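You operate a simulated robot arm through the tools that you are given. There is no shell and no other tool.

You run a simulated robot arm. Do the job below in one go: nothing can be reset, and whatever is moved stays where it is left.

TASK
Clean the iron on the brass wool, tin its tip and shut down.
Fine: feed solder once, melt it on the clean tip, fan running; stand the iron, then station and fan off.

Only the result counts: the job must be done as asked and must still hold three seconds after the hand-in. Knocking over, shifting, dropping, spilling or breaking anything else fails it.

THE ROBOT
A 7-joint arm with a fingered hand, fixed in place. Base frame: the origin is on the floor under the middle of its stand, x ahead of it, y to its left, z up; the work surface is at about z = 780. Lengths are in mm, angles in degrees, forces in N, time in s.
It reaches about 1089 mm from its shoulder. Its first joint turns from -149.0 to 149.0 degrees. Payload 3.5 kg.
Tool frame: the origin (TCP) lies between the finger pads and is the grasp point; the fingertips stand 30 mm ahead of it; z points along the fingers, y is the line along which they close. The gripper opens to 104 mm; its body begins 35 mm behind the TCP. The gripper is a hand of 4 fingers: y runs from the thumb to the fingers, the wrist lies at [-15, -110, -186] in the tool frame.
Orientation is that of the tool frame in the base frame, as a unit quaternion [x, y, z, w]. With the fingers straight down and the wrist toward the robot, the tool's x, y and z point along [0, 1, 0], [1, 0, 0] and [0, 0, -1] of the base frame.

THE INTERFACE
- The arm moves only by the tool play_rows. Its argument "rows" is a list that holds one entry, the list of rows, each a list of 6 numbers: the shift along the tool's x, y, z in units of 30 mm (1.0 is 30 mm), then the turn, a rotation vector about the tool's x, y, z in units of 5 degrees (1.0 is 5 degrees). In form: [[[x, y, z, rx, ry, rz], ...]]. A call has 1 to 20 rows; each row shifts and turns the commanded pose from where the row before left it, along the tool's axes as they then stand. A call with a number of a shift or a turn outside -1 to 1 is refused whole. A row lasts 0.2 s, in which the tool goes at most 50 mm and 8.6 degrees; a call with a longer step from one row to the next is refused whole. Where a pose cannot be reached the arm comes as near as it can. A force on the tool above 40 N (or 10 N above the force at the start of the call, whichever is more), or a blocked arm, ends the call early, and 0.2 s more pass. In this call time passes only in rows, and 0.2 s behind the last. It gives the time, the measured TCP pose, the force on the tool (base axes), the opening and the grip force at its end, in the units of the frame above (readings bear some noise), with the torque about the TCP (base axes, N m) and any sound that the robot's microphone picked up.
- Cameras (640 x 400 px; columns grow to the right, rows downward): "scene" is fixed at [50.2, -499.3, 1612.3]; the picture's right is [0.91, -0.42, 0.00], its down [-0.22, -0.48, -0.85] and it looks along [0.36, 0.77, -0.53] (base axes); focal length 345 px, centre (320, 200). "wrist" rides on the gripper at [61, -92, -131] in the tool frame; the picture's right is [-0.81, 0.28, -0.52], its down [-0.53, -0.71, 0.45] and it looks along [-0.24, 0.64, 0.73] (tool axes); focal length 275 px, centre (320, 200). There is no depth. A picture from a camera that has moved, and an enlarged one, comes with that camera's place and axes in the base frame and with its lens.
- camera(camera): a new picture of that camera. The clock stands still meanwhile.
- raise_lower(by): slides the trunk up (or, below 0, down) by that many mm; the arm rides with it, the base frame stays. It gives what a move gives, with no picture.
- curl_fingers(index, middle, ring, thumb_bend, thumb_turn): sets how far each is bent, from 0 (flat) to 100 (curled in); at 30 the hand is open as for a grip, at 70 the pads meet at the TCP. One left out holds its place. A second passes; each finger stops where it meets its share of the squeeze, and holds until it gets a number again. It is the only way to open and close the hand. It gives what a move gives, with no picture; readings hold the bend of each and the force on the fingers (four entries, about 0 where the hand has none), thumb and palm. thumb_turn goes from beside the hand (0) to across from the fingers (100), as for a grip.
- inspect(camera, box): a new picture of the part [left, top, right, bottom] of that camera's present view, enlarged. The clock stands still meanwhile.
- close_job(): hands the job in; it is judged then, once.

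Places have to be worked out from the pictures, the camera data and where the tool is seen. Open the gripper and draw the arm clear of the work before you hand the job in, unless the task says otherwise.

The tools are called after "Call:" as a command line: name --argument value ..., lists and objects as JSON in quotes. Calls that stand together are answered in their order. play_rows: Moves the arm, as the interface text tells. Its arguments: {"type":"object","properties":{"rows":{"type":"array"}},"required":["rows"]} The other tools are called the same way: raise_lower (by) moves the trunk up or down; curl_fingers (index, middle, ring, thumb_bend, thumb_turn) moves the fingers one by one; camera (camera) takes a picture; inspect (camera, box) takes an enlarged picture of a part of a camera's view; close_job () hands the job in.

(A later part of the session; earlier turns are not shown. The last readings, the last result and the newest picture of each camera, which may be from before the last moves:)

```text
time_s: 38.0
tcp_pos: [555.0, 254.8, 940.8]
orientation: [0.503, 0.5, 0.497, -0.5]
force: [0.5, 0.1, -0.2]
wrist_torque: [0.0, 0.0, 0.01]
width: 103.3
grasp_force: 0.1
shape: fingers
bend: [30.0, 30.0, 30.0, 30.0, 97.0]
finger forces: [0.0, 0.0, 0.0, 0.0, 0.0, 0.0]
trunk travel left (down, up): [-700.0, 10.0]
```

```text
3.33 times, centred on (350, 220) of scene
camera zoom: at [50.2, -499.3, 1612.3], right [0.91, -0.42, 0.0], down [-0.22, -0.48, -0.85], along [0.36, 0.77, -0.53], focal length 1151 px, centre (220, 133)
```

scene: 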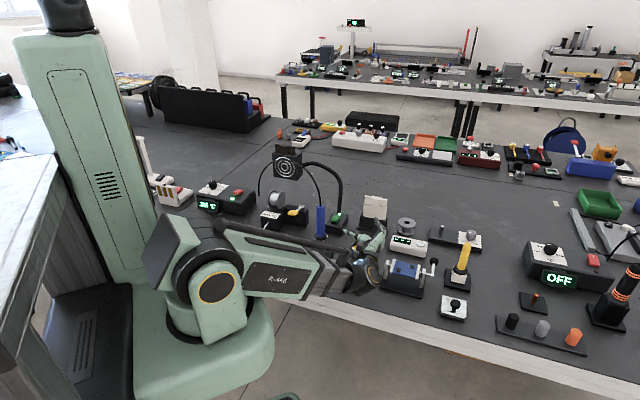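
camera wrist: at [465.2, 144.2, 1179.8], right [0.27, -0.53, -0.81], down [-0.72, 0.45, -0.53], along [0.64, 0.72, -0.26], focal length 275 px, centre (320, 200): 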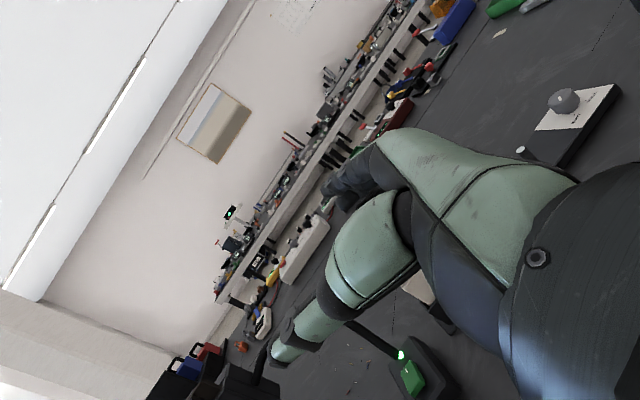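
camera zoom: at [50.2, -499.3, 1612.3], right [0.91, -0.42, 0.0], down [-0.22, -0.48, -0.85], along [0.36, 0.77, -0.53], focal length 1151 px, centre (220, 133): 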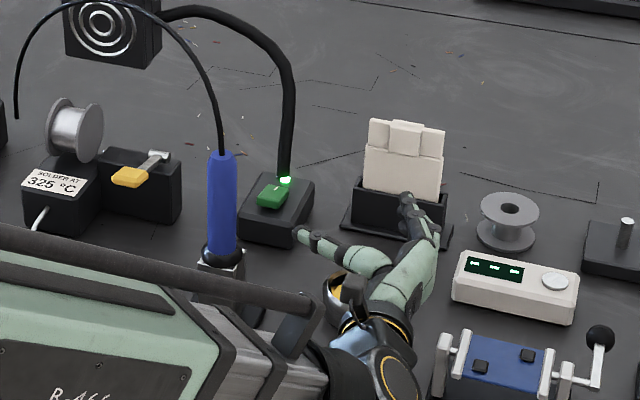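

The hand is level at z ≈ 941, and I place the iron's axis at about (448, 360) with its blue handle from z ≈ 880 to 998. I shift back in x so the iron will sit centred between thumb and fingers, still 110 mm short of it.

Call:
play_rows --rows '[[[0.075, -0.89, -0.04, 0, 0, 0], [0.075, -0.89, -0.04, 0, 0, 0], [0.075, -0.89, -0.04, 0, 0, 0], [0.075, -0.89, -0.04, 0, 0, 0]]]'

Call:
inspect --camera "scene" --box '[260, 170, 380, 260]'

Call:
camera --camera "wrist"

```text
time_s: 39.0
tcp_pos: [449.4, 251.5, 949.3]
orientation: [0.504, 0.5, 0.496, -0.5]
force: [-0.5, 0.0, -0.4]
wrist_torque: [0.01, 0.0, 0.03]
width: 103.1
grasp_force: 0.1
shape: fingers
bend: [30.0, 30.0, 30.0, 30.0, 97.0]
finger forces: [0.1, 0.0, 0.1, 0.1, 0.0, 0.0]
trunk travel left (down, up): [-700.0, 10.0]
```

```text
4.44 times, centred on (320, 215) of scene
camera zoom: at [50.2, -499.3, 1612.3], right [0.91, -0.42, 0.0], down [-0.22, -0.48, -0.85], along [0.36, 0.77, -0.53], focal length 1535 px, centre (320, 133)
```

zoom: 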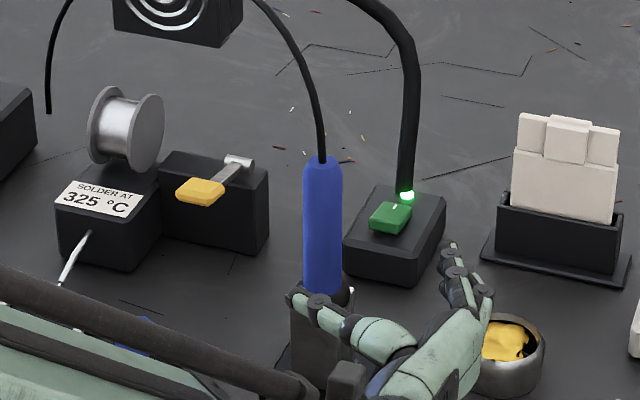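

```text
taken
camera wrist: at [360.0, 121.5, 1011.4], right [0.27, -0.52, -0.81], down [-0.72, 0.45, -0.53], along [0.64, 0.72, -0.25], focal length 275 px, centre (320, 200)
```

wrist: 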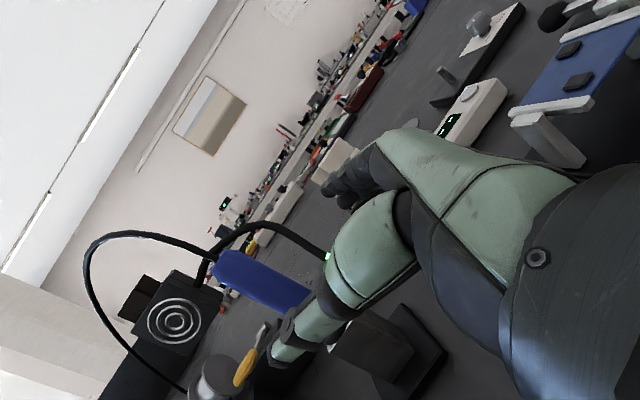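

The wrist picture confirms the iron axis near (448, 364). I advance 75 mm toward it with the hand open and check centring.

Call:
play_rows --rows '[[[0, 0, 0.83, 0, 0, 0], [0, 0, 0.83, 0, 0, 0], [0, 0, 0.83, 0, 0, 0]]]'

Call:
inspect --camera "scene" --box '[280, 180, 360, 250]'

Call:
camera --camera "wrist"

```text
time_s: 39.9
tcp_pos: [447.0, 325.0, 949.3]
orientation: [0.504, 0.501, 0.496, -0.499]
force: [0.4, -0.5, 0.5]
wrist_torque: [0.01, 0.0, -0.03]
width: 103.2
grasp_force: 0.0
shape: fingers
bend: [30.0, 30.0, 30.0, 30.0, 97.0]
finger forces: [0.1, 0.0, 0.0, 0.0, 0.1, 0.0]
trunk travel left (down, up): [-700.0, 10.0]
```

```text
5.71 times, centred on (320, 215) of scene
camera zoom: at [50.2, -499.3, 1612.3], right [0.91, -0.42, 0.0], down [-0.22, -0.48, -0.85], along [0.36, 0.77, -0.53], focal length 1974 px, centre (320, 114)
```

zoom: 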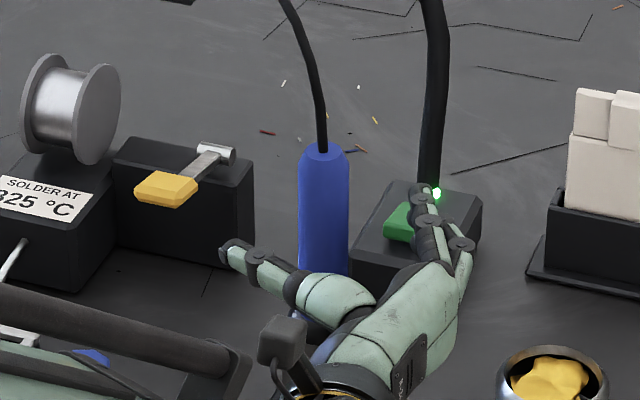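

```text
taken
camera wrist: at [357.4, 195.4, 1012.8], right [0.27, -0.52, -0.81], down [-0.72, 0.45, -0.53], along [0.64, 0.72, -0.26], focal length 275 px, centre (320, 200)
```

wrist: 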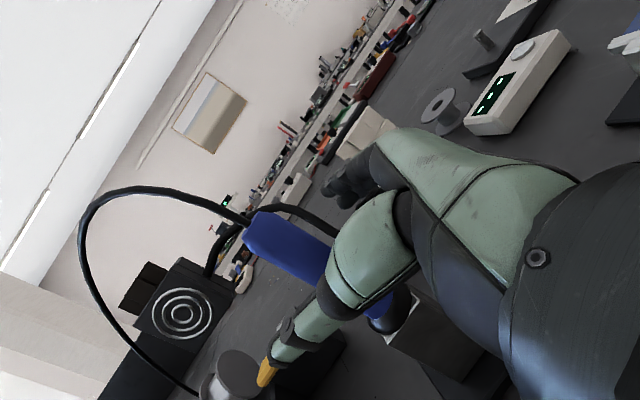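

The iron is well centred between thumb and fingers. I advance the last 32 mm in small steps, watching for contact force.

Call:
play_rows --rows '[[[0, 0.05, 0.35, 0, 0, 0], [0, 0, 0.35, 0, 0, 0], [0, 0, 0.35, 0, 0, 0]]]'

Call:
inspect --camera "scene" --box '[280, 180, 360, 250]'

Call:
camera --camera "wrist"

```text
time_s: 40.6
tcp_pos: [450.1, 356.7, 949.7]
orientation: [0.505, 0.5, 0.496, -0.5]
force: [-0.6, 0.8, 0.6]
wrist_torque: [0.02, 0.02, 0.0]
width: 103.1
grasp_force: 0.1
shape: fingers
bend: [30.0, 30.0, 30.0, 30.0, 97.0]
finger forces: [0.0, 0.1, 0.1, 0.0, 0.0, 0.0]
trunk travel left (down, up): [-700.0, 10.0]
```

```text
5.71 times, centred on (320, 215) of scene
camera zoom: at [50.2, -499.3, 1612.3], right [0.91, -0.42, 0.0], down [-0.22, -0.48, -0.85], along [0.36, 0.77, -0.53], focal length 1974 px, centre (320, 114)
```

zoom: 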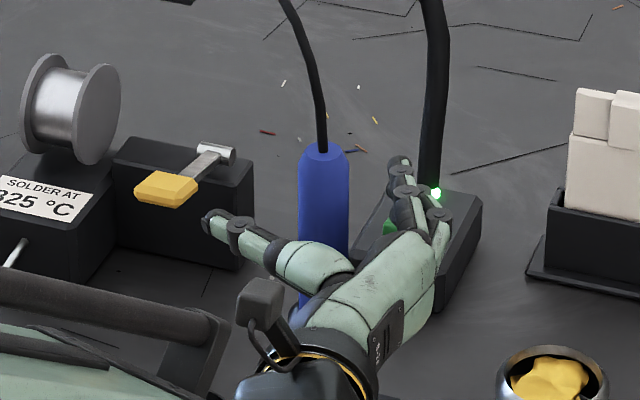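

```text
taken
camera wrist: at [359.4, 226.9, 1013.1], right [0.27, -0.52, -0.81], down [-0.72, 0.45, -0.53], along [0.64, 0.72, -0.25], focal length 275 px, centre (320, 200)
```

wrist: 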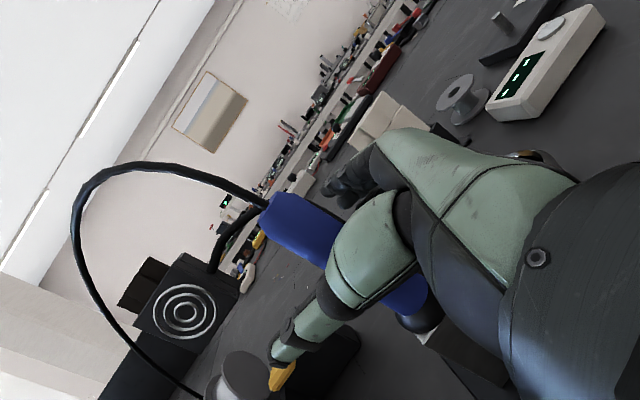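

No contact yet and the handle's column matches the TCP in the picture. I nudge 4 mm toward the robot for centring and close the fingers on the handle.

Call:
play_rows --rows '[[[0, -0.12, 0, 0, 0, 0]]]'

Call:
curl_fingers --index 65 --middle 65 --ring 65 --thumb_bend 65

Call:
inspect --camera "scene" --box '[280, 180, 360, 250]'

Call:
camera --camera "wrist"

```text
time_s: 41.0
tcp_pos: [445.0, 355.6, 950.3]
orientation: [0.504, 0.501, 0.496, -0.499]
force: [0.0, -0.1, 0.7]
wrist_torque: [0.0, 0.0, -0.01]
width: 103.0
grasp_force: 0.0
shape: fingers
bend: [30.0, 30.0, 30.0, 30.0, 97.0]
finger forces: [0.0, 0.0, 0.1, 0.0, 0.0, 0.0]
trunk travel left (down, up): [-700.0, 10.0]
```

```text
time_s: 42.0
tcp_pos: [444.5, 355.1, 949.0]
orientation: [0.504, 0.5, 0.496, -0.499]
force: [-0.1, 0.6, 1.0]
wrist_torque: [-0.01, -0.01, -0.02]
width: 15.7
grasp_force: 0.9
shape: fingers
bend: [64.0, 65.0, 65.0, 64.0, 100.0]
finger forces: [1.1, 0.0, 0.0, 0.0, 0.5, 0.0]
trunk travel left (down, up): [-700.0, 10.0]
```

```text
5.71 times, centred on (320, 215) of scene
camera zoom: at [50.2, -499.3, 1612.3], right [0.91, -0.42, 0.0], down [-0.22, -0.48, -0.85], along [0.36, 0.77, -0.53], focal length 1974 px, centre (320, 114)
```

zoom: 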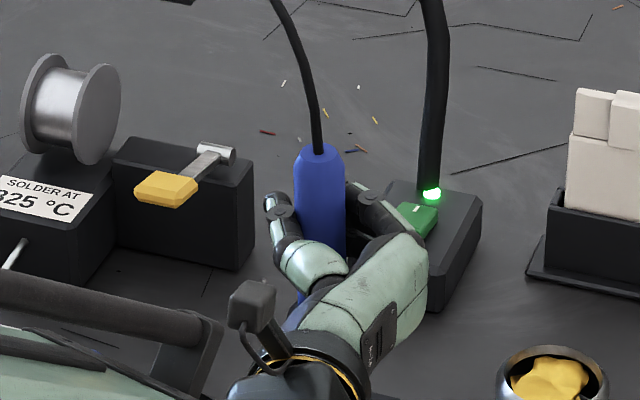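

```text
taken
camera wrist: at [355.0, 226.8, 1013.0], right [0.27, -0.52, -0.81], down [-0.72, 0.45, -0.53], along [0.64, 0.72, -0.26], focal length 275 px, centre (320, 200)
```

wrist: 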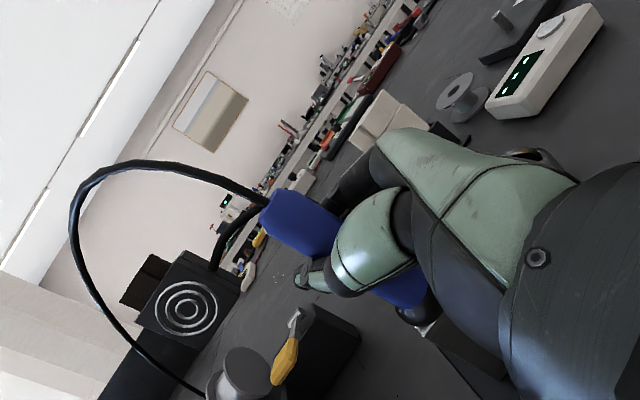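

Index and thumb just touch the handle. I tighten the grip.

Call:
curl_fingers --index 80 --middle 80 --ring 80 --thumb_bend 80

Call:
inspect --camera "scene" --box '[280, 180, 360, 250]'

```text
time_s: 43.0
tcp_pos: [444.3, 356.3, 949.7]
orientation: [0.505, 0.5, 0.496, -0.5]
force: [5.4, 2.9, 1.5]
wrist_torque: [0.25, -0.44, 0.03]
width: 0.0
grasp_force: 23.1
shape: fingers
bend: [79.0, 77.0, 75.0, 72.0, 100.0]
finger forces: [7.8, 9.3, 9.0, 0.0, 19.0, 0.0]
trunk travel left (down, up): [-700.0, 10.0]
```

```text
5.71 times, centred on (320, 215) of scene
camera zoom: at [50.2, -499.3, 1612.3], right [0.91, -0.42, 0.0], down [-0.22, -0.48, -0.85], along [0.36, 0.77, -0.53], focal length 1974 px, centre (320, 114)
```

zoom: 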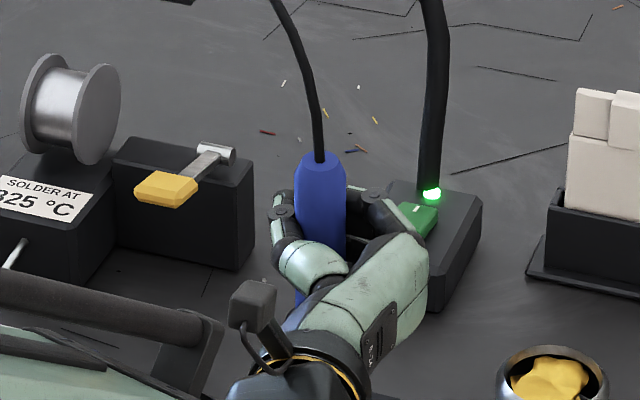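

The grip is firm (about 23 N, all fingers and thumb loaded). The iron was pulled slightly toward the palm, so I ease the hand a few mm toward +x and +y to relieve the side force before lifting.

Call:
play_rows --rows '[[[0, 0.06, 0.1, 0, 0, 0], [0, 0.06, 0.1, 0, 0, 0]]]'

Call:
inspect --camera "scene" --box '[280, 180, 360, 250]'

```text
time_s: 43.6
tcp_pos: [449.6, 362.7, 949.0]
orientation: [0.504, 0.5, 0.496, -0.5]
force: [0.8, 0.2, 0.3]
wrist_torque: [0.14, -0.21, 0.0]
width: 0.0
grasp_force: 19.3
shape: fingers
bend: [79.0, 78.0, 76.0, 73.0, 100.0]
finger forces: [7.7, 6.8, 6.1, 0.1, 17.5, 0.0]
trunk travel left (down, up): [-700.0, 10.0]
```

```text
5.71 times, centred on (320, 215) of scene
camera zoom: at [50.2, -499.3, 1612.3], right [0.91, -0.42, 0.0], down [-0.22, -0.48, -0.85], along [0.36, 0.77, -0.53], focal length 1974 px, centre (320, 114)
```

zoom: 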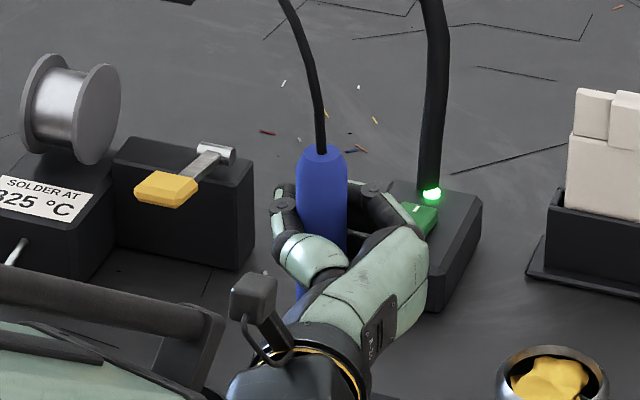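

Side forces are nearly zero and the iron is upright; I note this as the return pose: TCP (449.6, 362.7, 949). Now I lift straight up slowly and look.

Call:
play_rows --rows '[[[0.4, 0, 0, 0, 0, 0], [0.5, 0, 0, 0, 0, 0], [0.6, 0, 0, 0, 0, 0], [0.7, 0, 0, 0, 0, 0]]]'

Call:
inspect --camera "scene" --box '[260, 150, 380, 260]'

Call:
camera --camera "wrist"

```text
time_s: 44.6
tcp_pos: [453.8, 367.7, 1011.1]
orientation: [0.503, 0.499, 0.497, -0.501]
force: [0.5, 0.6, -0.3]
wrist_torque: [-0.03, 0.03, -0.03]
width: 0.0
grasp_force: 0.0
shape: fingers
bend: [79.0, 80.0, 77.0, 72.0, 100.0]
finger forces: [0.1, 0.0, 0.0, 0.1, 0.1, 0.0]
out of reach, approached as far as the arm can: row 4
trunk travel left (down, up): [-700.0, 10.0]
```

```text
3.64 times, centred on (320, 205) of scene
camera zoom: at [50.2, -499.3, 1612.3], right [0.91, -0.42, 0.0], down [-0.22, -0.48, -0.85], along [0.36, 0.77, -0.53], focal length 1256 px, centre (320, 182)
```

zoom: 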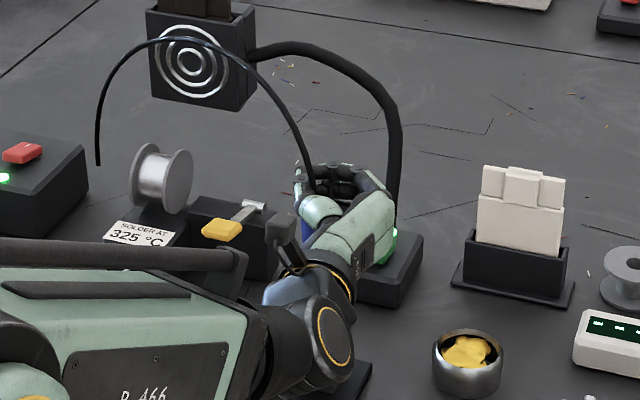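

```text
taken
camera wrist: at [364.3, 237.5, 1073.6], right [0.27, -0.52, -0.81], down [-0.72, 0.45, -0.53], along [0.64, 0.72, -0.25], focal length 275 px, centre (320, 200)
```

wrist: 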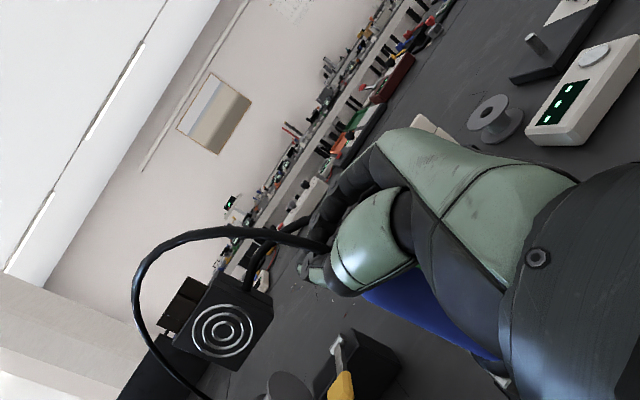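

The grip force dropped to zero: the hand slid up the handle, because the handle sat behind the pads (the fingers closed past 70) so it was a weak grip. I open the hand and look at the iron before re-gripping with the handle right at the pads.

Call:
curl_fingers --index 30 --middle 30 --ring 30 --thumb_bend 30

Call:
inspect --camera "scene" --box '[280, 160, 360, 230]'

Call:
camera --camera "wrist"

```text
time_s: 45.6
tcp_pos: [454.5, 367.3, 1010.4]
orientation: [0.503, 0.5, 0.496, -0.5]
force: [1.3, -0.3, -0.4]
wrist_torque: [0.01, 0.02, 0.03]
width: 102.8
grasp_force: 0.0
shape: fingers
bend: [30.0, 30.0, 30.0, 30.0, 98.0]
finger forces: [0.0, 0.0, 0.1, 0.1, 0.1, 0.0]
trunk travel left (down, up): [-700.0, 10.0]
```

```text
5.71 times, centred on (320, 195) of scene
camera zoom: at [50.2, -499.3, 1612.3], right [0.91, -0.42, 0.0], down [-0.22, -0.48, -0.85], along [0.36, 0.77, -0.53], focal length 1974 px, centre (320, 229)
```

zoom: 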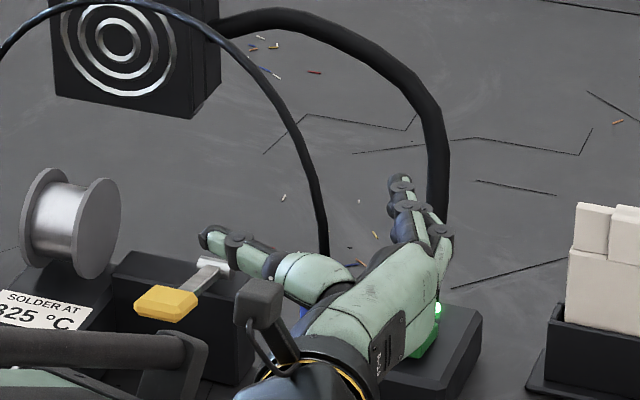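

```text
taken
camera wrist: at [364.3, 237.6, 1073.2], right [0.27, -0.52, -0.81], down [-0.72, 0.45, -0.53], along [0.64, 0.72, -0.25], focal length 275 px, centre (320, 200)
```

wrist: 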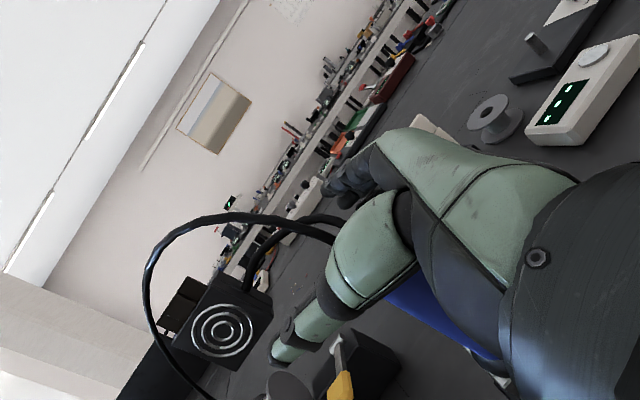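

The iron is still upright in its stand, and the hand is loosely around the top of its handle. I turn the open hand 22° further about the vertical, which puts the wrist at a better distance from the shoulder for lifting later.

Call:
play_rows --rows '[[[0, -0.1, 0, 0.88, 0, 0], [0, -0.1, -0.1, 0.88, 0, 0], [0, 0, -0.1, 0.88, 0, 0], [0, 0, 0, 0.88, 0, 0], [0, 0, 0, 0.88, 0, 0]]]'

Call:
inspect --camera "scene" --box '[280, 160, 360, 230]'

Call:
camera --camera "wrist"

```text
time_s: 46.9
tcp_pos: [451.6, 359.6, 1010.5]
orientation: [-0.4, -0.585, -0.391, 0.587]
force: [-0.1, -0.1, -0.2]
wrist_torque: [0.0, -0.01, 0.01]
width: 102.9
grasp_force: 0.0
shape: fingers
bend: [30.0, 30.0, 30.0, 30.0, 98.0]
finger forces: [0.0, 0.0, 0.1, 0.0, 0.0, 0.0]
trunk travel left (down, up): [-700.0, 10.0]
```

```text
5.71 times, centred on (320, 195) of scene
camera zoom: at [50.2, -499.3, 1612.3], right [0.91, -0.42, 0.0], down [-0.22, -0.48, -0.85], along [0.36, 0.77, -0.53], focal length 1974 px, centre (320, 229)
```

zoom: 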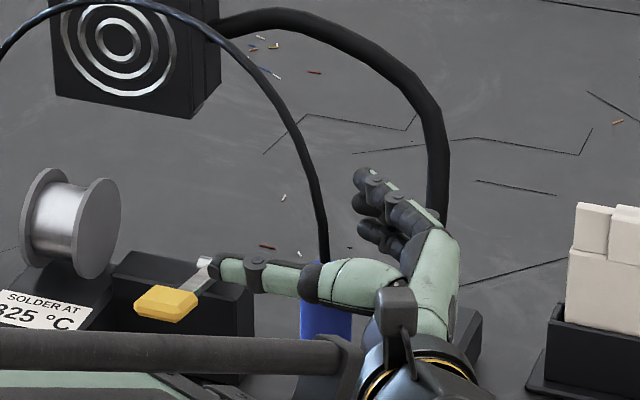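

```text
taken
camera wrist: at [416.1, 205.7, 1074.2], right [0.44, -0.38, -0.81], down [-0.84, 0.15, -0.53], along [0.32, 0.91, -0.25], focal length 275 px, centre (320, 200)
```

wrist: 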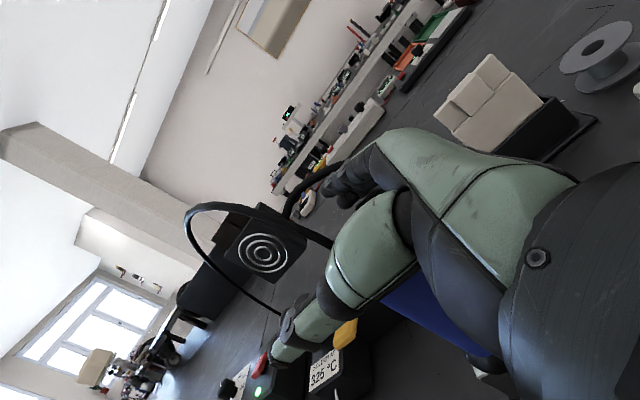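

The hand is now at heading 112°. I descend to z ≈ 950 around the handle, backing off slightly so the pads will meet on the handle.

Call:
play_rows --rows '[[[-0.5, -0.05, -0.05, 0, 0, 0], [-0.5, -0.05, -0.1, 0, 0, 0], [-0.5, 0, -0.05, 0, 0, 0], [-0.5, 0, 0, 0, 0, 0]]]'

Call:
curl_fingers --index 55 --middle 55 --ring 55 --thumb_bend 55

Call:
inspect --camera "scene" --box '[290, 180, 350, 230]'

Call:
camera --camera "wrist"

```text
time_s: 47.9
tcp_pos: [448.9, 352.6, 951.4]
orientation: [-0.4, -0.586, -0.391, 0.587]
force: [0.6, -0.4, 0.0]
wrist_torque: [-0.03, 0.0, 0.01]
width: 103.0
grasp_force: 0.1
shape: fingers
bend: [30.0, 30.0, 30.0, 30.0, 98.0]
finger forces: [0.1, 0.1, 0.0, 0.1, 0.1, 0.0]
trunk travel left (down, up): [-700.0, 10.0]
```

```text
time_s: 48.9
tcp_pos: [448.7, 352.2, 951.2]
orientation: [-0.4, -0.586, -0.391, 0.587]
force: [0.5, -0.2, -0.5]
wrist_torque: [0.0, -0.01, 0.03]
width: 39.5
grasp_force: 0.0
shape: fingers
bend: [55.0, 55.0, 55.0, 55.0, 100.0]
finger forces: [0.0, 0.1, 0.2, 0.1, 0.0, 0.1]
trunk travel left (down, up): [-700.0, 10.0]
```

```text
8.00 times, centred on (320, 205) of scene
camera zoom: at [50.2, -499.3, 1612.3], right [0.91, -0.42, 0.0], down [-0.22, -0.48, -0.85], along [0.36, 0.77, -0.53], focal length 2763 px, centre (320, 160)
```

zoom: 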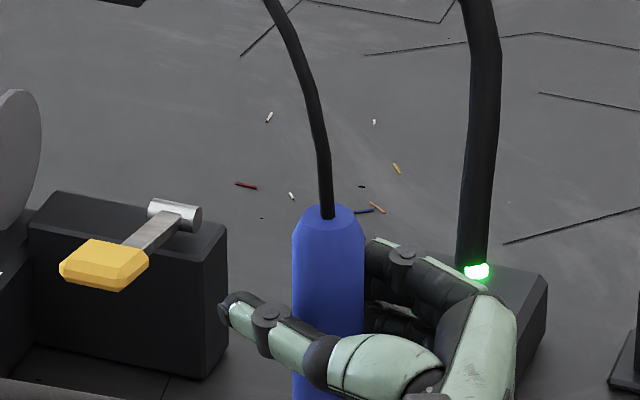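

```text
taken
camera wrist: at [414.6, 198.0, 1014.7], right [0.44, -0.38, -0.81], down [-0.84, 0.15, -0.53], along [0.32, 0.91, -0.25], focal length 275 px, centre (320, 200)
```

wrist: 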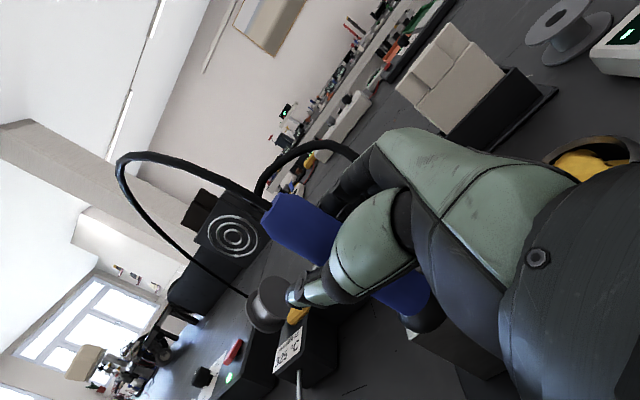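

The fingers at 55 surround the handle without touching; combining rays from two wrist views puts the axis at about (450, 361). A deeper power grip with the palm on the handle will hold better, so I reopen a little and advance slowly until the palm touches.

Call:
curl_fingers --index 35 --middle 35 --ring 35 --thumb_bend 35

Call:
play_rows --rows '[[[0, 0.03, 0.2, 0, 0, 0], [0, 0.03, 0.2, 0, 0, 0], [0, 0.03, 0.2, 0, 0, 0]]]'

Call:
play_rows --rows '[[[0, 0.03, 0.15, 0, 0, 0]]]'

```text
time_s: 49.9
tcp_pos: [450.2, 351.9, 952.2]
orientation: [-0.399, -0.586, -0.391, 0.587]
force: [0.2, -0.2, -0.1]
wrist_torque: [0.0, -0.01, 0.0]
width: 90.2
grasp_force: 0.0
shape: fingers
bend: [35.0, 35.0, 35.0, 35.0, 98.0]
finger forces: [0.0, 0.0, 0.0, 0.0, 0.0, 0.1]
trunk travel left (down, up): [-700.0, 10.0]
```

```text
time_s: 50.6
tcp_pos: [445.1, 369.0, 951.9]
orientation: [-0.4, -0.586, -0.392, 0.586]
force: [-0.7, 0.1, 0.3]
wrist_torque: [0.03, -0.01, 0.02]
width: 90.2
grasp_force: 0.0
shape: fingers
bend: [35.0, 35.0, 35.0, 35.0, 98.0]
finger forces: [0.0, 0.0, 0.0, 0.0, 0.1, 0.1]
trunk travel left (down, up): [-700.0, 10.0]
```

```text
time_s: 51.0
tcp_pos: [444.1, 375.7, 951.4]
orientation: [-0.399, -0.585, -0.391, 0.587]
force: [0.4, -0.2, -0.1]
wrist_torque: [0.0, 0.0, -0.03]
width: 90.3
grasp_force: 0.0
shape: fingers
bend: [35.0, 35.0, 35.0, 35.0, 98.0]
finger forces: [0.0, 0.1, 0.1, 0.0, 0.0, 0.1]
trunk travel left (down, up): [-700.0, 10.0]
```

No palm contact yet at TCP (444, 376). I continue in 4 mm steps and check with pictures.

Call:
play_rows --rows '[[[0, 0.02, 0.13, 0, 0, 0]]]'

Call:
play_rows --rows '[[[0, 0.02, 0.13, 0, 0, 0]]]'

Call:
inspect --camera "scene" --box '[290, 180, 350, 230]'

Call:
camera --camera "wrist"

```text
time_s: 51.5
tcp_pos: [442.9, 379.0, 950.7]
orientation: [-0.399, -0.586, -0.39, 0.587]
force: [-0.5, 0.8, -0.6]
wrist_torque: [-0.02, -0.02, 0.0]
width: 90.0
grasp_force: 0.0
shape: fingers
bend: [35.0, 35.0, 35.0, 35.0, 98.0]
finger forces: [0.0, 0.0, 0.0, 0.0, 0.1, 0.0]
trunk travel left (down, up): [-700.0, 10.0]
```

```text
time_s: 51.9
tcp_pos: [442.0, 383.0, 949.9]
orientation: [-0.399, -0.586, -0.391, 0.587]
force: [0.3, -0.3, 0.2]
wrist_torque: [0.02, 0.0, 0.0]
width: 90.4
grasp_force: 0.0
shape: fingers
bend: [35.0, 35.0, 35.0, 35.0, 98.0]
finger forces: [0.0, 0.0, 0.0, 0.0, 0.0, 0.0]
trunk travel left (down, up): [-700.0, 10.0]
```

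```text
8.00 times, centred on (320, 205) of scene
camera zoom: at [50.2, -499.3, 1612.3], right [0.91, -0.42, 0.0], down [-0.22, -0.48, -0.85], along [0.36, 0.77, -0.53], focal length 2763 px, centre (320, 160)
```

zoom: 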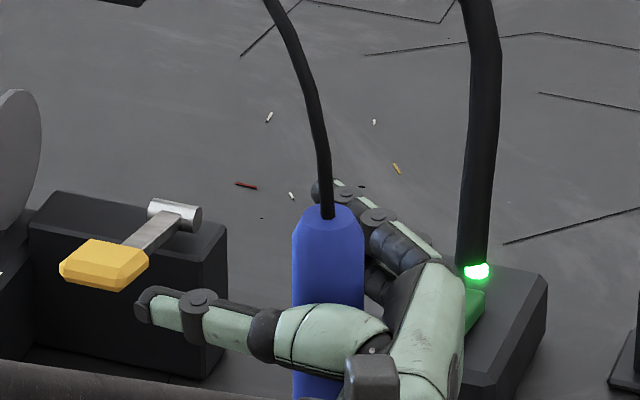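

```text
taken
camera wrist: at [407.0, 228.7, 1013.8], right [0.44, -0.38, -0.81], down [-0.84, 0.15, -0.53], along [0.32, 0.91, -0.25], focal length 275 px, centre (320, 200)
```

wrist: 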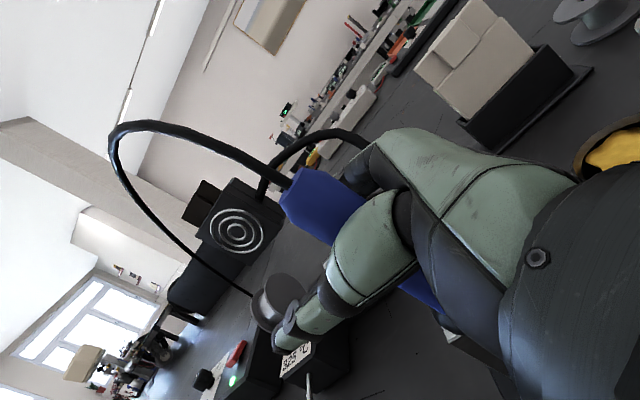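

Still no palm contact but the handle is now deep in the hand. I close the fingers gradually to wrap around it.

Call:
curl_fingers --index 70 --middle 70 --ring 70 --thumb_bend 65

Call:
inspect --camera "scene" --box '[290, 180, 350, 230]'

Call:
camera --camera "wrist"

```text
time_s: 52.9
tcp_pos: [441.4, 382.5, 950.4]
orientation: [-0.4, -0.585, -0.391, 0.587]
force: [-0.5, 0.7, 1.2]
wrist_torque: [0.01, 0.02, -0.06]
width: 8.0
grasp_force: 0.0
shape: fingers
bend: [70.0, 70.0, 70.0, 65.0, 100.0]
finger forces: [0.0, 0.1, 0.0, 0.0, 0.5, 0.0]
trunk travel left (down, up): [-700.0, 10.0]
```

```text
8.00 times, centred on (320, 205) of scene
camera zoom: at [50.2, -499.3, 1612.3], right [0.91, -0.42, 0.0], down [-0.22, -0.48, -0.85], along [0.36, 0.77, -0.53], focal length 2763 px, centre (320, 160)
```

zoom: 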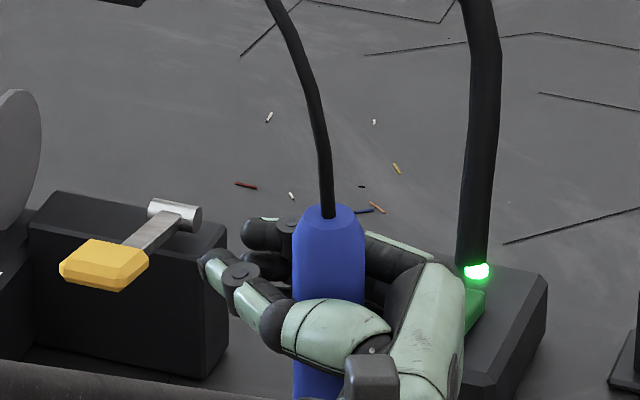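

```text
taken
camera wrist: at [407.0, 228.7, 1013.8], right [0.44, -0.38, -0.81], down [-0.84, 0.15, -0.53], along [0.32, 0.91, -0.25], focal length 275 px, centre (320, 200)
```

wrist: 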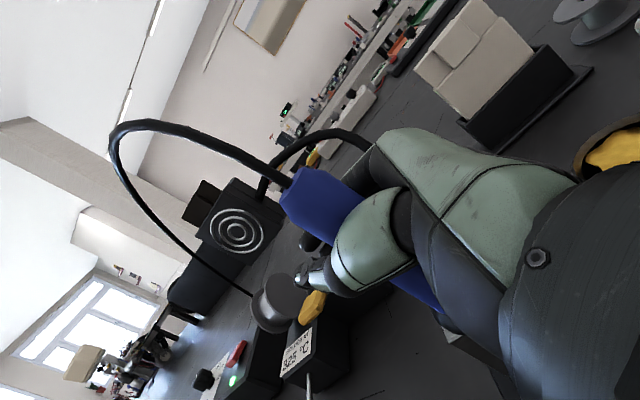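

The handle is enclosed without being displaced. I advance a little more to bring the palm to the handle.

Call:
play_rows --rows '[[[0, 0.03, 0.13, 0, 0, 0]]]'

Call:
play_rows --rows '[[[0, 0.03, 0.13, 0, 0, 0]]]'

Call:
inspect --camera "scene" --box '[290, 180, 350, 230]'

```text
time_s: 53.2
tcp_pos: [441.1, 388.0, 949.4]
orientation: [-0.399, -0.585, -0.392, 0.587]
force: [-0.2, -0.8, 0.0]
wrist_torque: [0.03, 0.01, 0.0]
width: 7.8
grasp_force: 0.2
shape: fingers
bend: [70.0, 70.0, 70.0, 65.0, 100.0]
finger forces: [0.1, 0.0, 0.1, 0.1, 0.4, 0.0]
trunk travel left (down, up): [-700.0, 10.0]
```

```text
time_s: 53.6
tcp_pos: [442.3, 390.6, 950.8]
orientation: [-0.4, -0.586, -0.39, 0.587]
force: [0.0, -1.0, -0.8]
wrist_torque: [-0.01, 0.01, 0.01]
width: 8.2
grasp_force: 0.5
shape: fingers
bend: [70.0, 70.0, 70.0, 65.0, 100.0]
finger forces: [0.0, 0.0, 0.0, 0.0, 0.2, 0.0]
trunk travel left (down, up): [-700.0, 10.0]
```

```text
8.00 times, centred on (320, 205) of scene
camera zoom: at [50.2, -499.3, 1612.3], right [0.91, -0.42, 0.0], down [-0.22, -0.48, -0.85], along [0.36, 0.77, -0.53], focal length 2763 px, centre (320, 160)
```

zoom: 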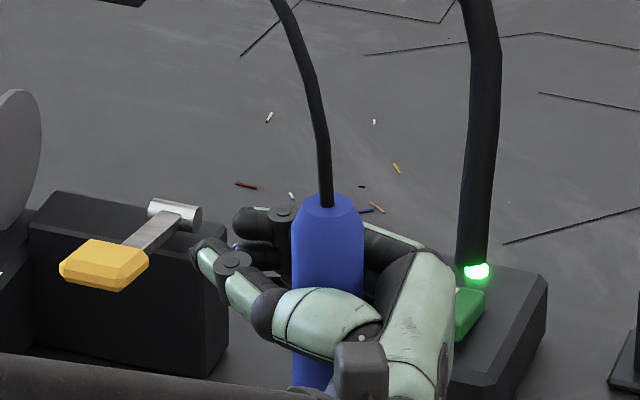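

The last steps pushed the handle slightly forward, so it touches the hand's base already. I back off 8 mm so that the iron is upright again and then close firmly.

Call:
play_rows --rows '[[[0, -0.06, -0.27, 0, 0, 0]]]'

Call:
curl_fingers --index 90 --middle 90 --ring 90 --thumb_bend 80

Call:
inspect --camera "scene" --box '[290, 180, 350, 230]'

```text
time_s: 54.0
tcp_pos: [443.2, 381.9, 951.6]
orientation: [-0.399, -0.585, -0.392, 0.587]
force: [0.1, 0.3, 0.1]
wrist_torque: [-0.05, 0.0, -0.01]
width: 7.7
grasp_force: 0.4
shape: fingers
bend: [70.0, 70.0, 70.0, 65.0, 100.0]
finger forces: [0.1, 0.0, 0.0, 0.0, 0.4, 0.1]
trunk travel left (down, up): [-700.0, 10.0]
```

```text
time_s: 55.0
tcp_pos: [441.1, 382.5, 950.9]
orientation: [-0.399, -0.586, -0.391, 0.587]
force: [-0.3, 0.6, 0.3]
wrist_torque: [0.01, 0.02, -0.01]
width: 0.1
grasp_force: 0.2
shape: fingers
bend: [77.0, 90.0, 90.0, 72.0, 100.0]
finger forces: [0.1, 0.0, 0.2, 0.0, 0.4, 0.1]
trunk travel left (down, up): [-700.0, 10.0]
```

```text
8.00 times, centred on (320, 205) of scene
camera zoom: at [50.2, -499.3, 1612.3], right [0.91, -0.42, 0.0], down [-0.22, -0.48, -0.85], along [0.36, 0.77, -0.53], focal length 2763 px, centre (320, 160)
```

zoom: 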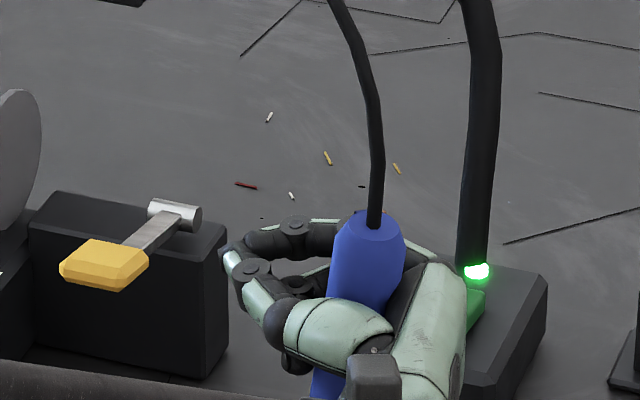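

The thumb and index met each other instead of squeezing the handle, and the iron leans loosely in the loop. I reopen the hand and look at how the iron settles.

Call:
curl_fingers --index 40 --middle 40 --ring 40 --thumb_bend 40

Call:
inspect --camera "scene" --box '[290, 180, 350, 230]'

Call:
camera --camera "wrist"

```text
time_s: 56.0
tcp_pos: [441.9, 381.8, 950.6]
orientation: [-0.4, -0.586, -0.391, 0.587]
force: [0.1, -0.6, -0.2]
wrist_torque: [-0.01, 0.02, 0.0]
width: 77.3
grasp_force: 0.1
shape: fingers
bend: [40.0, 40.0, 40.0, 40.0, 99.0]
finger forces: [0.0, 0.0, 0.1, 0.0, 0.0, 0.0]
trunk travel left (down, up): [-700.0, 10.0]
```

```text
8.00 times, centred on (320, 205) of scene
camera zoom: at [50.2, -499.3, 1612.3], right [0.91, -0.42, 0.0], down [-0.22, -0.48, -0.85], along [0.36, 0.77, -0.53], focal length 2763 px, centre (320, 160)
```

zoom: 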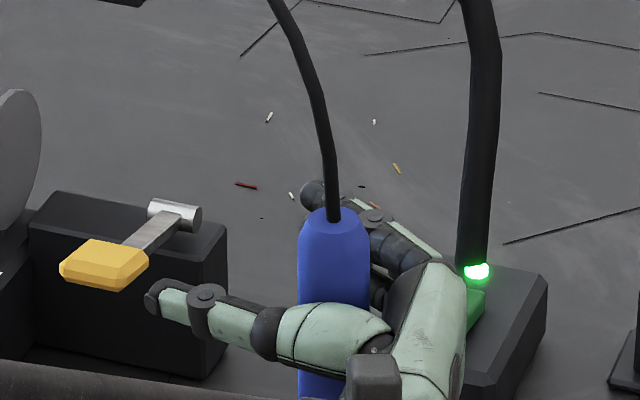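

```text
taken
camera wrist: at [407.5, 228.3, 1014.0], right [0.44, -0.38, -0.81], down [-0.84, 0.15, -0.53], along [0.32, 0.91, -0.25], focal length 275 px, centre (320, 200)
```

wrist: 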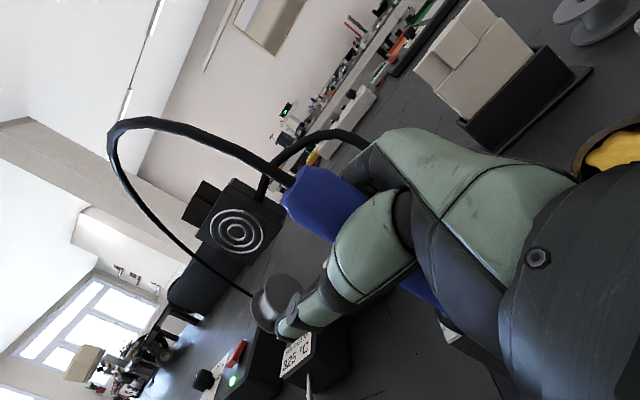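

The iron rights itself in the stand. I retract 39 mm so that the handle sits near the fingertip pads (where finger and thumb surfaces are nearly parallel), then close stepwise.

Call:
play_rows --rows '[[[0, 0, -0.65, 0, 0, 0], [0, 0, -0.65, 0, 0, 0]]]'

Call:
curl_fingers --index 60 --middle 60 --ring 60 --thumb_bend 60

Call:
inspect --camera "scene" --box '[290, 180, 350, 230]'

Call:
camera --camera "wrist"

```text
time_s: 56.6
tcp_pos: [455.5, 346.4, 949.4]
orientation: [-0.399, -0.586, -0.391, 0.587]
force: [-0.3, -0.4, -0.3]
wrist_torque: [-0.02, -0.01, 0.0]
width: 77.7
grasp_force: 0.1
shape: fingers
bend: [40.0, 40.0, 40.0, 40.0, 99.0]
finger forces: [0.0, 0.1, 0.1, 0.1, 0.1, 0.1]
trunk travel left (down, up): [-700.0, 10.0]
```

```text
time_s: 57.6
tcp_pos: [456.1, 347.8, 950.4]
orientation: [-0.4, -0.586, -0.392, 0.586]
force: [-1.7, 0.5, 0.8]
wrist_torque: [-0.02, -0.03, 0.0]
width: 27.0
grasp_force: 0.3
shape: fingers
bend: [60.0, 60.0, 60.0, 59.0, 100.0]
finger forces: [0.0, 0.0, 0.1, 0.0, 0.6, 0.0]
trunk travel left (down, up): [-700.0, 10.0]
```

```text
8.00 times, centred on (320, 205) of scene
camera zoom: at [50.2, -499.3, 1612.3], right [0.91, -0.42, 0.0], down [-0.22, -0.48, -0.85], along [0.36, 0.77, -0.53], focal length 2763 px, centre (320, 160)
```

zoom: 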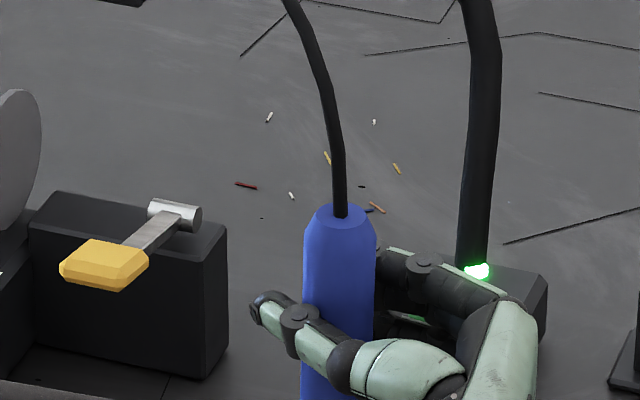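

```text
taken
camera wrist: at [421.6, 192.7, 1013.3], right [0.44, -0.38, -0.81], down [-0.84, 0.15, -0.53], along [0.32, 0.91, -0.25], focal length 275 px, centre (320, 200)
```

wrist: 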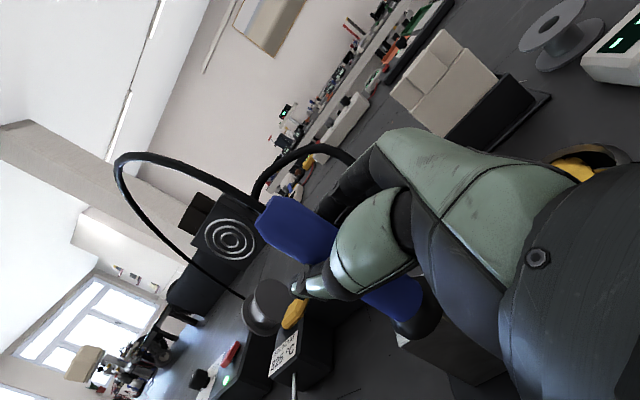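

The thumb touches lightly and the fingers are about to. I shift 3 mm toward the thumb side to centre and then squeeze.

Call:
play_rows --rows '[[[0, -0.1, 0, 0, 0, 0]]]'

Call:
curl_fingers --index 80 --middle 80 --ring 80 --thumb_bend 80

Call:
inspect --camera "scene" --box '[290, 180, 350, 230]'

Call:
camera --camera "wrist"

```text
time_s: 58.0
tcp_pos: [454.4, 344.6, 949.8]
orientation: [-0.4, -0.586, -0.391, 0.587]
force: [-0.5, -0.6, -0.1]
wrist_torque: [0.02, 0.01, -0.01]
width: 27.1
grasp_force: 0.2
shape: fingers
bend: [60.0, 60.0, 60.0, 59.0, 100.0]
finger forces: [0.0, 0.1, 0.0, 0.0, 0.3, 0.0]
trunk travel left (down, up): [-700.0, 10.0]
```

```text
time_s: 59.0
tcp_pos: [454.2, 346.2, 950.4]
orientation: [-0.399, -0.586, -0.392, 0.586]
force: [4.0, 5.8, 3.8]
wrist_torque: [0.32, -0.28, -0.05]
width: 2.1
grasp_force: 26.4
shape: fingers
bend: [77.0, 74.0, 73.0, 71.0, 100.0]
finger forces: [12.1, 9.4, 10.0, 0.1, 21.1, 0.1]
trunk travel left (down, up): [-700.0, 10.0]
```

```text
8.00 times, centred on (320, 205) of scene
camera zoom: at [50.2, -499.3, 1612.3], right [0.91, -0.42, 0.0], down [-0.22, -0.48, -0.85], along [0.36, 0.77, -0.53], focal length 2763 px, centre (320, 160)
```

zoom: 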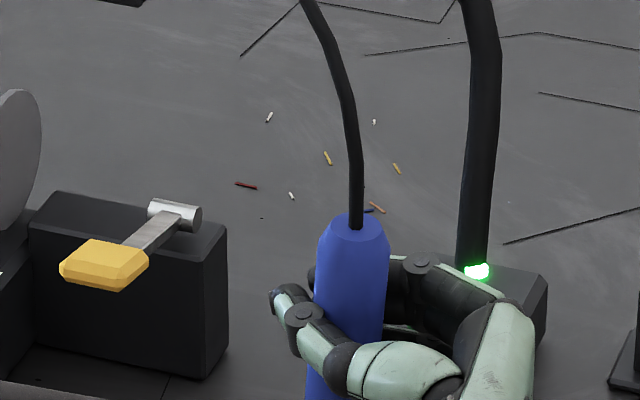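

```text
taken
camera wrist: at [419.7, 191.7, 1013.7], right [0.44, -0.38, -0.81], down [-0.84, 0.15, -0.53], along [0.32, 0.91, -0.25], focal length 275 px, centre (320, 200)
```

wrist: 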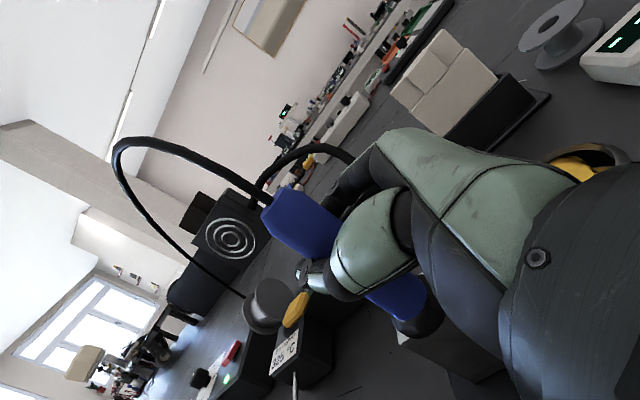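

The grip is 26 N but hooked fingers pulled the handle about 12 mm toward the palm, leaning the iron. I move the hand forward the same amount to bring the iron upright again, then re-squeeze.

Call:
play_rows --rows '[[[0, -0.02, 0.2, 0, 0, 0], [0, -0.02, 0.2, 0, 0, 0]]]'

Call:
inspect --camera "scene" --box '[290, 180, 350, 230]'

```text
time_s: 59.6
tcp_pos: [449.4, 357.2, 950.0]
orientation: [-0.4, -0.585, -0.392, 0.587]
force: [2.8, 0.3, -1.2]
wrist_torque: [0.13, -0.26, 0.0]
width: 1.9
grasp_force: 22.7
shape: fingers
bend: [77.0, 75.0, 73.0, 71.0, 100.0]
finger forces: [11.4, 6.4, 6.7, 0.0, 21.5, 0.0]
trunk travel left (down, up): [-700.0, 10.0]
```

```text
8.00 times, centred on (320, 205) of scene
camera zoom: at [50.2, -499.3, 1612.3], right [0.91, -0.42, 0.0], down [-0.22, -0.48, -0.85], along [0.36, 0.77, -0.53], focal length 2763 px, centre (320, 160)
```

zoom: 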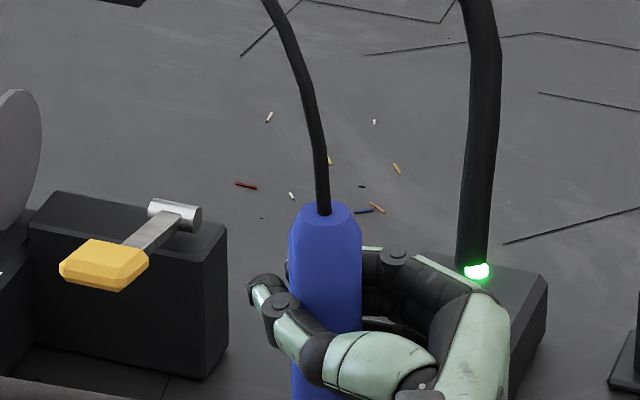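

The handle's top is back within 2 mm of its rest place. I re-squeeze at this position and lift only 12 mm slowly, watching whether the grip force holds.

Call:
play_rows --rows '[[[0, 0.05, -0.03, 0, 0, 0]]]'

Call:
curl_fingers --index 90 --middle 90 --ring 90 --thumb_bend 90

Call:
inspect --camera "scene" --box '[290, 180, 350, 230]'

Call:
camera --camera "wrist"

```text
time_s: 60.0
tcp_pos: [450.5, 355.5, 950.1]
orientation: [-0.399, -0.585, -0.392, 0.587]
force: [1.2, 1.4, -0.8]
wrist_torque: [0.14, -0.22, 0.05]
width: 1.7
grasp_force: 23.1
shape: fingers
bend: [77.0, 75.0, 73.0, 71.0, 100.0]
finger forces: [11.4, 6.3, 7.0, 0.1, 21.6, 0.1]
trunk travel left (down, up): [-700.0, 10.0]
```

```text
time_s: 61.0
tcp_pos: [451.1, 355.0, 950.9]
orientation: [-0.399, -0.586, -0.391, 0.587]
force: [0.7, 5.0, 0.3]
wrist_torque: [0.37, -0.29, -0.01]
width: 0.0
grasp_force: 14.1
shape: fingers
bend: [81.0, 78.0, 76.0, 78.0, 100.0]
finger forces: [0.1, 7.2, 8.4, 0.0, 13.0, 0.1]
trunk travel left (down, up): [-700.0, 10.0]
```

```text
8.00 times, centred on (320, 205) of scene
camera zoom: at [50.2, -499.3, 1612.3], right [0.91, -0.42, 0.0], down [-0.22, -0.48, -0.85], along [0.36, 0.77, -0.53], focal length 2763 px, centre (320, 160)
```

zoom: 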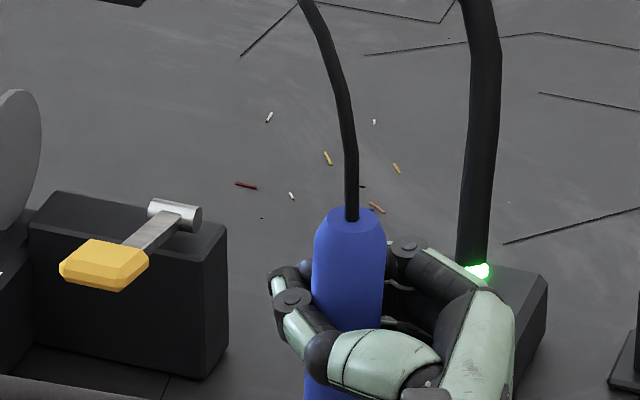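

```text
taken
camera wrist: at [415.9, 201.8, 1014.2], right [0.44, -0.38, -0.81], down [-0.84, 0.15, -0.53], along [0.32, 0.91, -0.25], focal length 275 px, centre (320, 200)
```

wrist: 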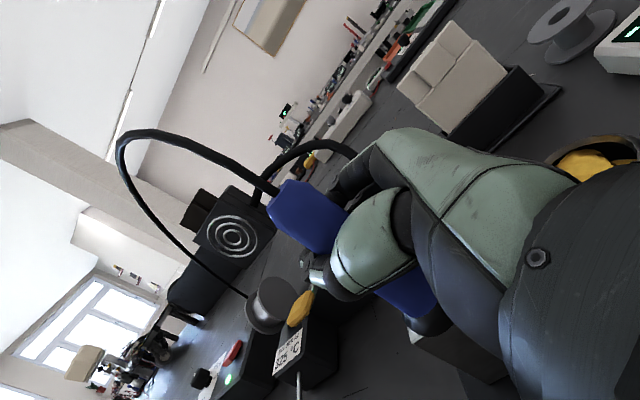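

Squeezing harder only worsened it (the index lost contact). I open again and try a real power grip: thumb kept out of the way, the palm brought against the handle, and the three fingers curled fully to press the handle into the palm.

Call:
curl_fingers --index 35 --middle 35 --ring 35 --thumb_bend 20

Call:
play_rows --rows '[[[0, 0, 0.3, 0, 0, 0], [0, 0, 0.3, 0, 0, 0], [0, 0, 0.3, 0, 0, 0]]]'

Call:
inspect --camera "scene" --box '[290, 180, 350, 230]'

Call:
camera --camera "wrist"

```text
time_s: 62.0
tcp_pos: [450.7, 354.2, 951.4]
orientation: [-0.4, -0.586, -0.392, 0.586]
force: [0.5, 0.1, 0.1]
wrist_torque: [0.0, 0.03, -0.01]
width: 104.8
grasp_force: 0.1
shape: fingers
bend: [35.0, 35.0, 35.0, 20.0, 97.0]
finger forces: [0.0, 0.0, 0.0, 0.1, 0.0, 0.1]
trunk travel left (down, up): [-700.0, 10.0]
```

```text
time_s: 62.9
tcp_pos: [439.4, 380.4, 949.2]
orientation: [-0.4, -0.585, -0.391, 0.587]
force: [-0.4, -0.2, -0.9]
wrist_torque: [0.03, 0.03, 0.03]
width: 104.8
grasp_force: 0.0
shape: fingers
bend: [35.0, 35.0, 35.0, 20.0, 97.0]
finger forces: [0.0, 0.0, 0.0, 0.1, 0.1, 0.0]
trunk travel left (down, up): [-700.0, 10.0]
```

```text
8.00 times, centred on (320, 205) of scene
camera zoom: at [50.2, -499.3, 1612.3], right [0.91, -0.42, 0.0], down [-0.22, -0.48, -0.85], along [0.36, 0.77, -0.53], focal length 2763 px, centre (320, 160)
```

zoom: 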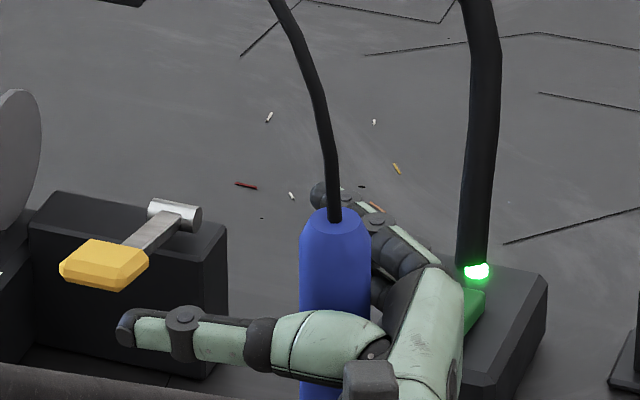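

```text
taken
camera wrist: at [405.2, 226.2, 1013.4], right [0.44, -0.38, -0.81], down [-0.84, 0.15, -0.53], along [0.32, 0.91, -0.25], focal length 275 px, centre (320, 200)
```

wrist: 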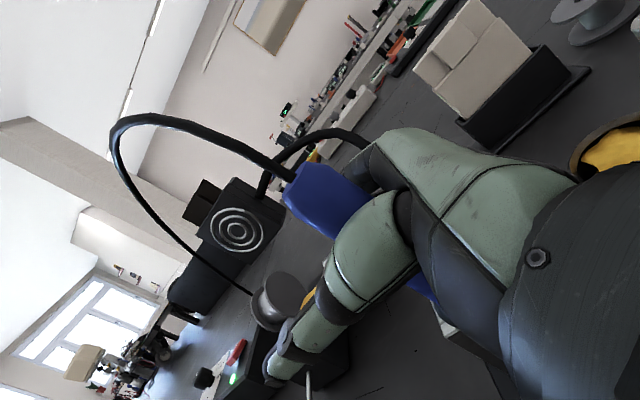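

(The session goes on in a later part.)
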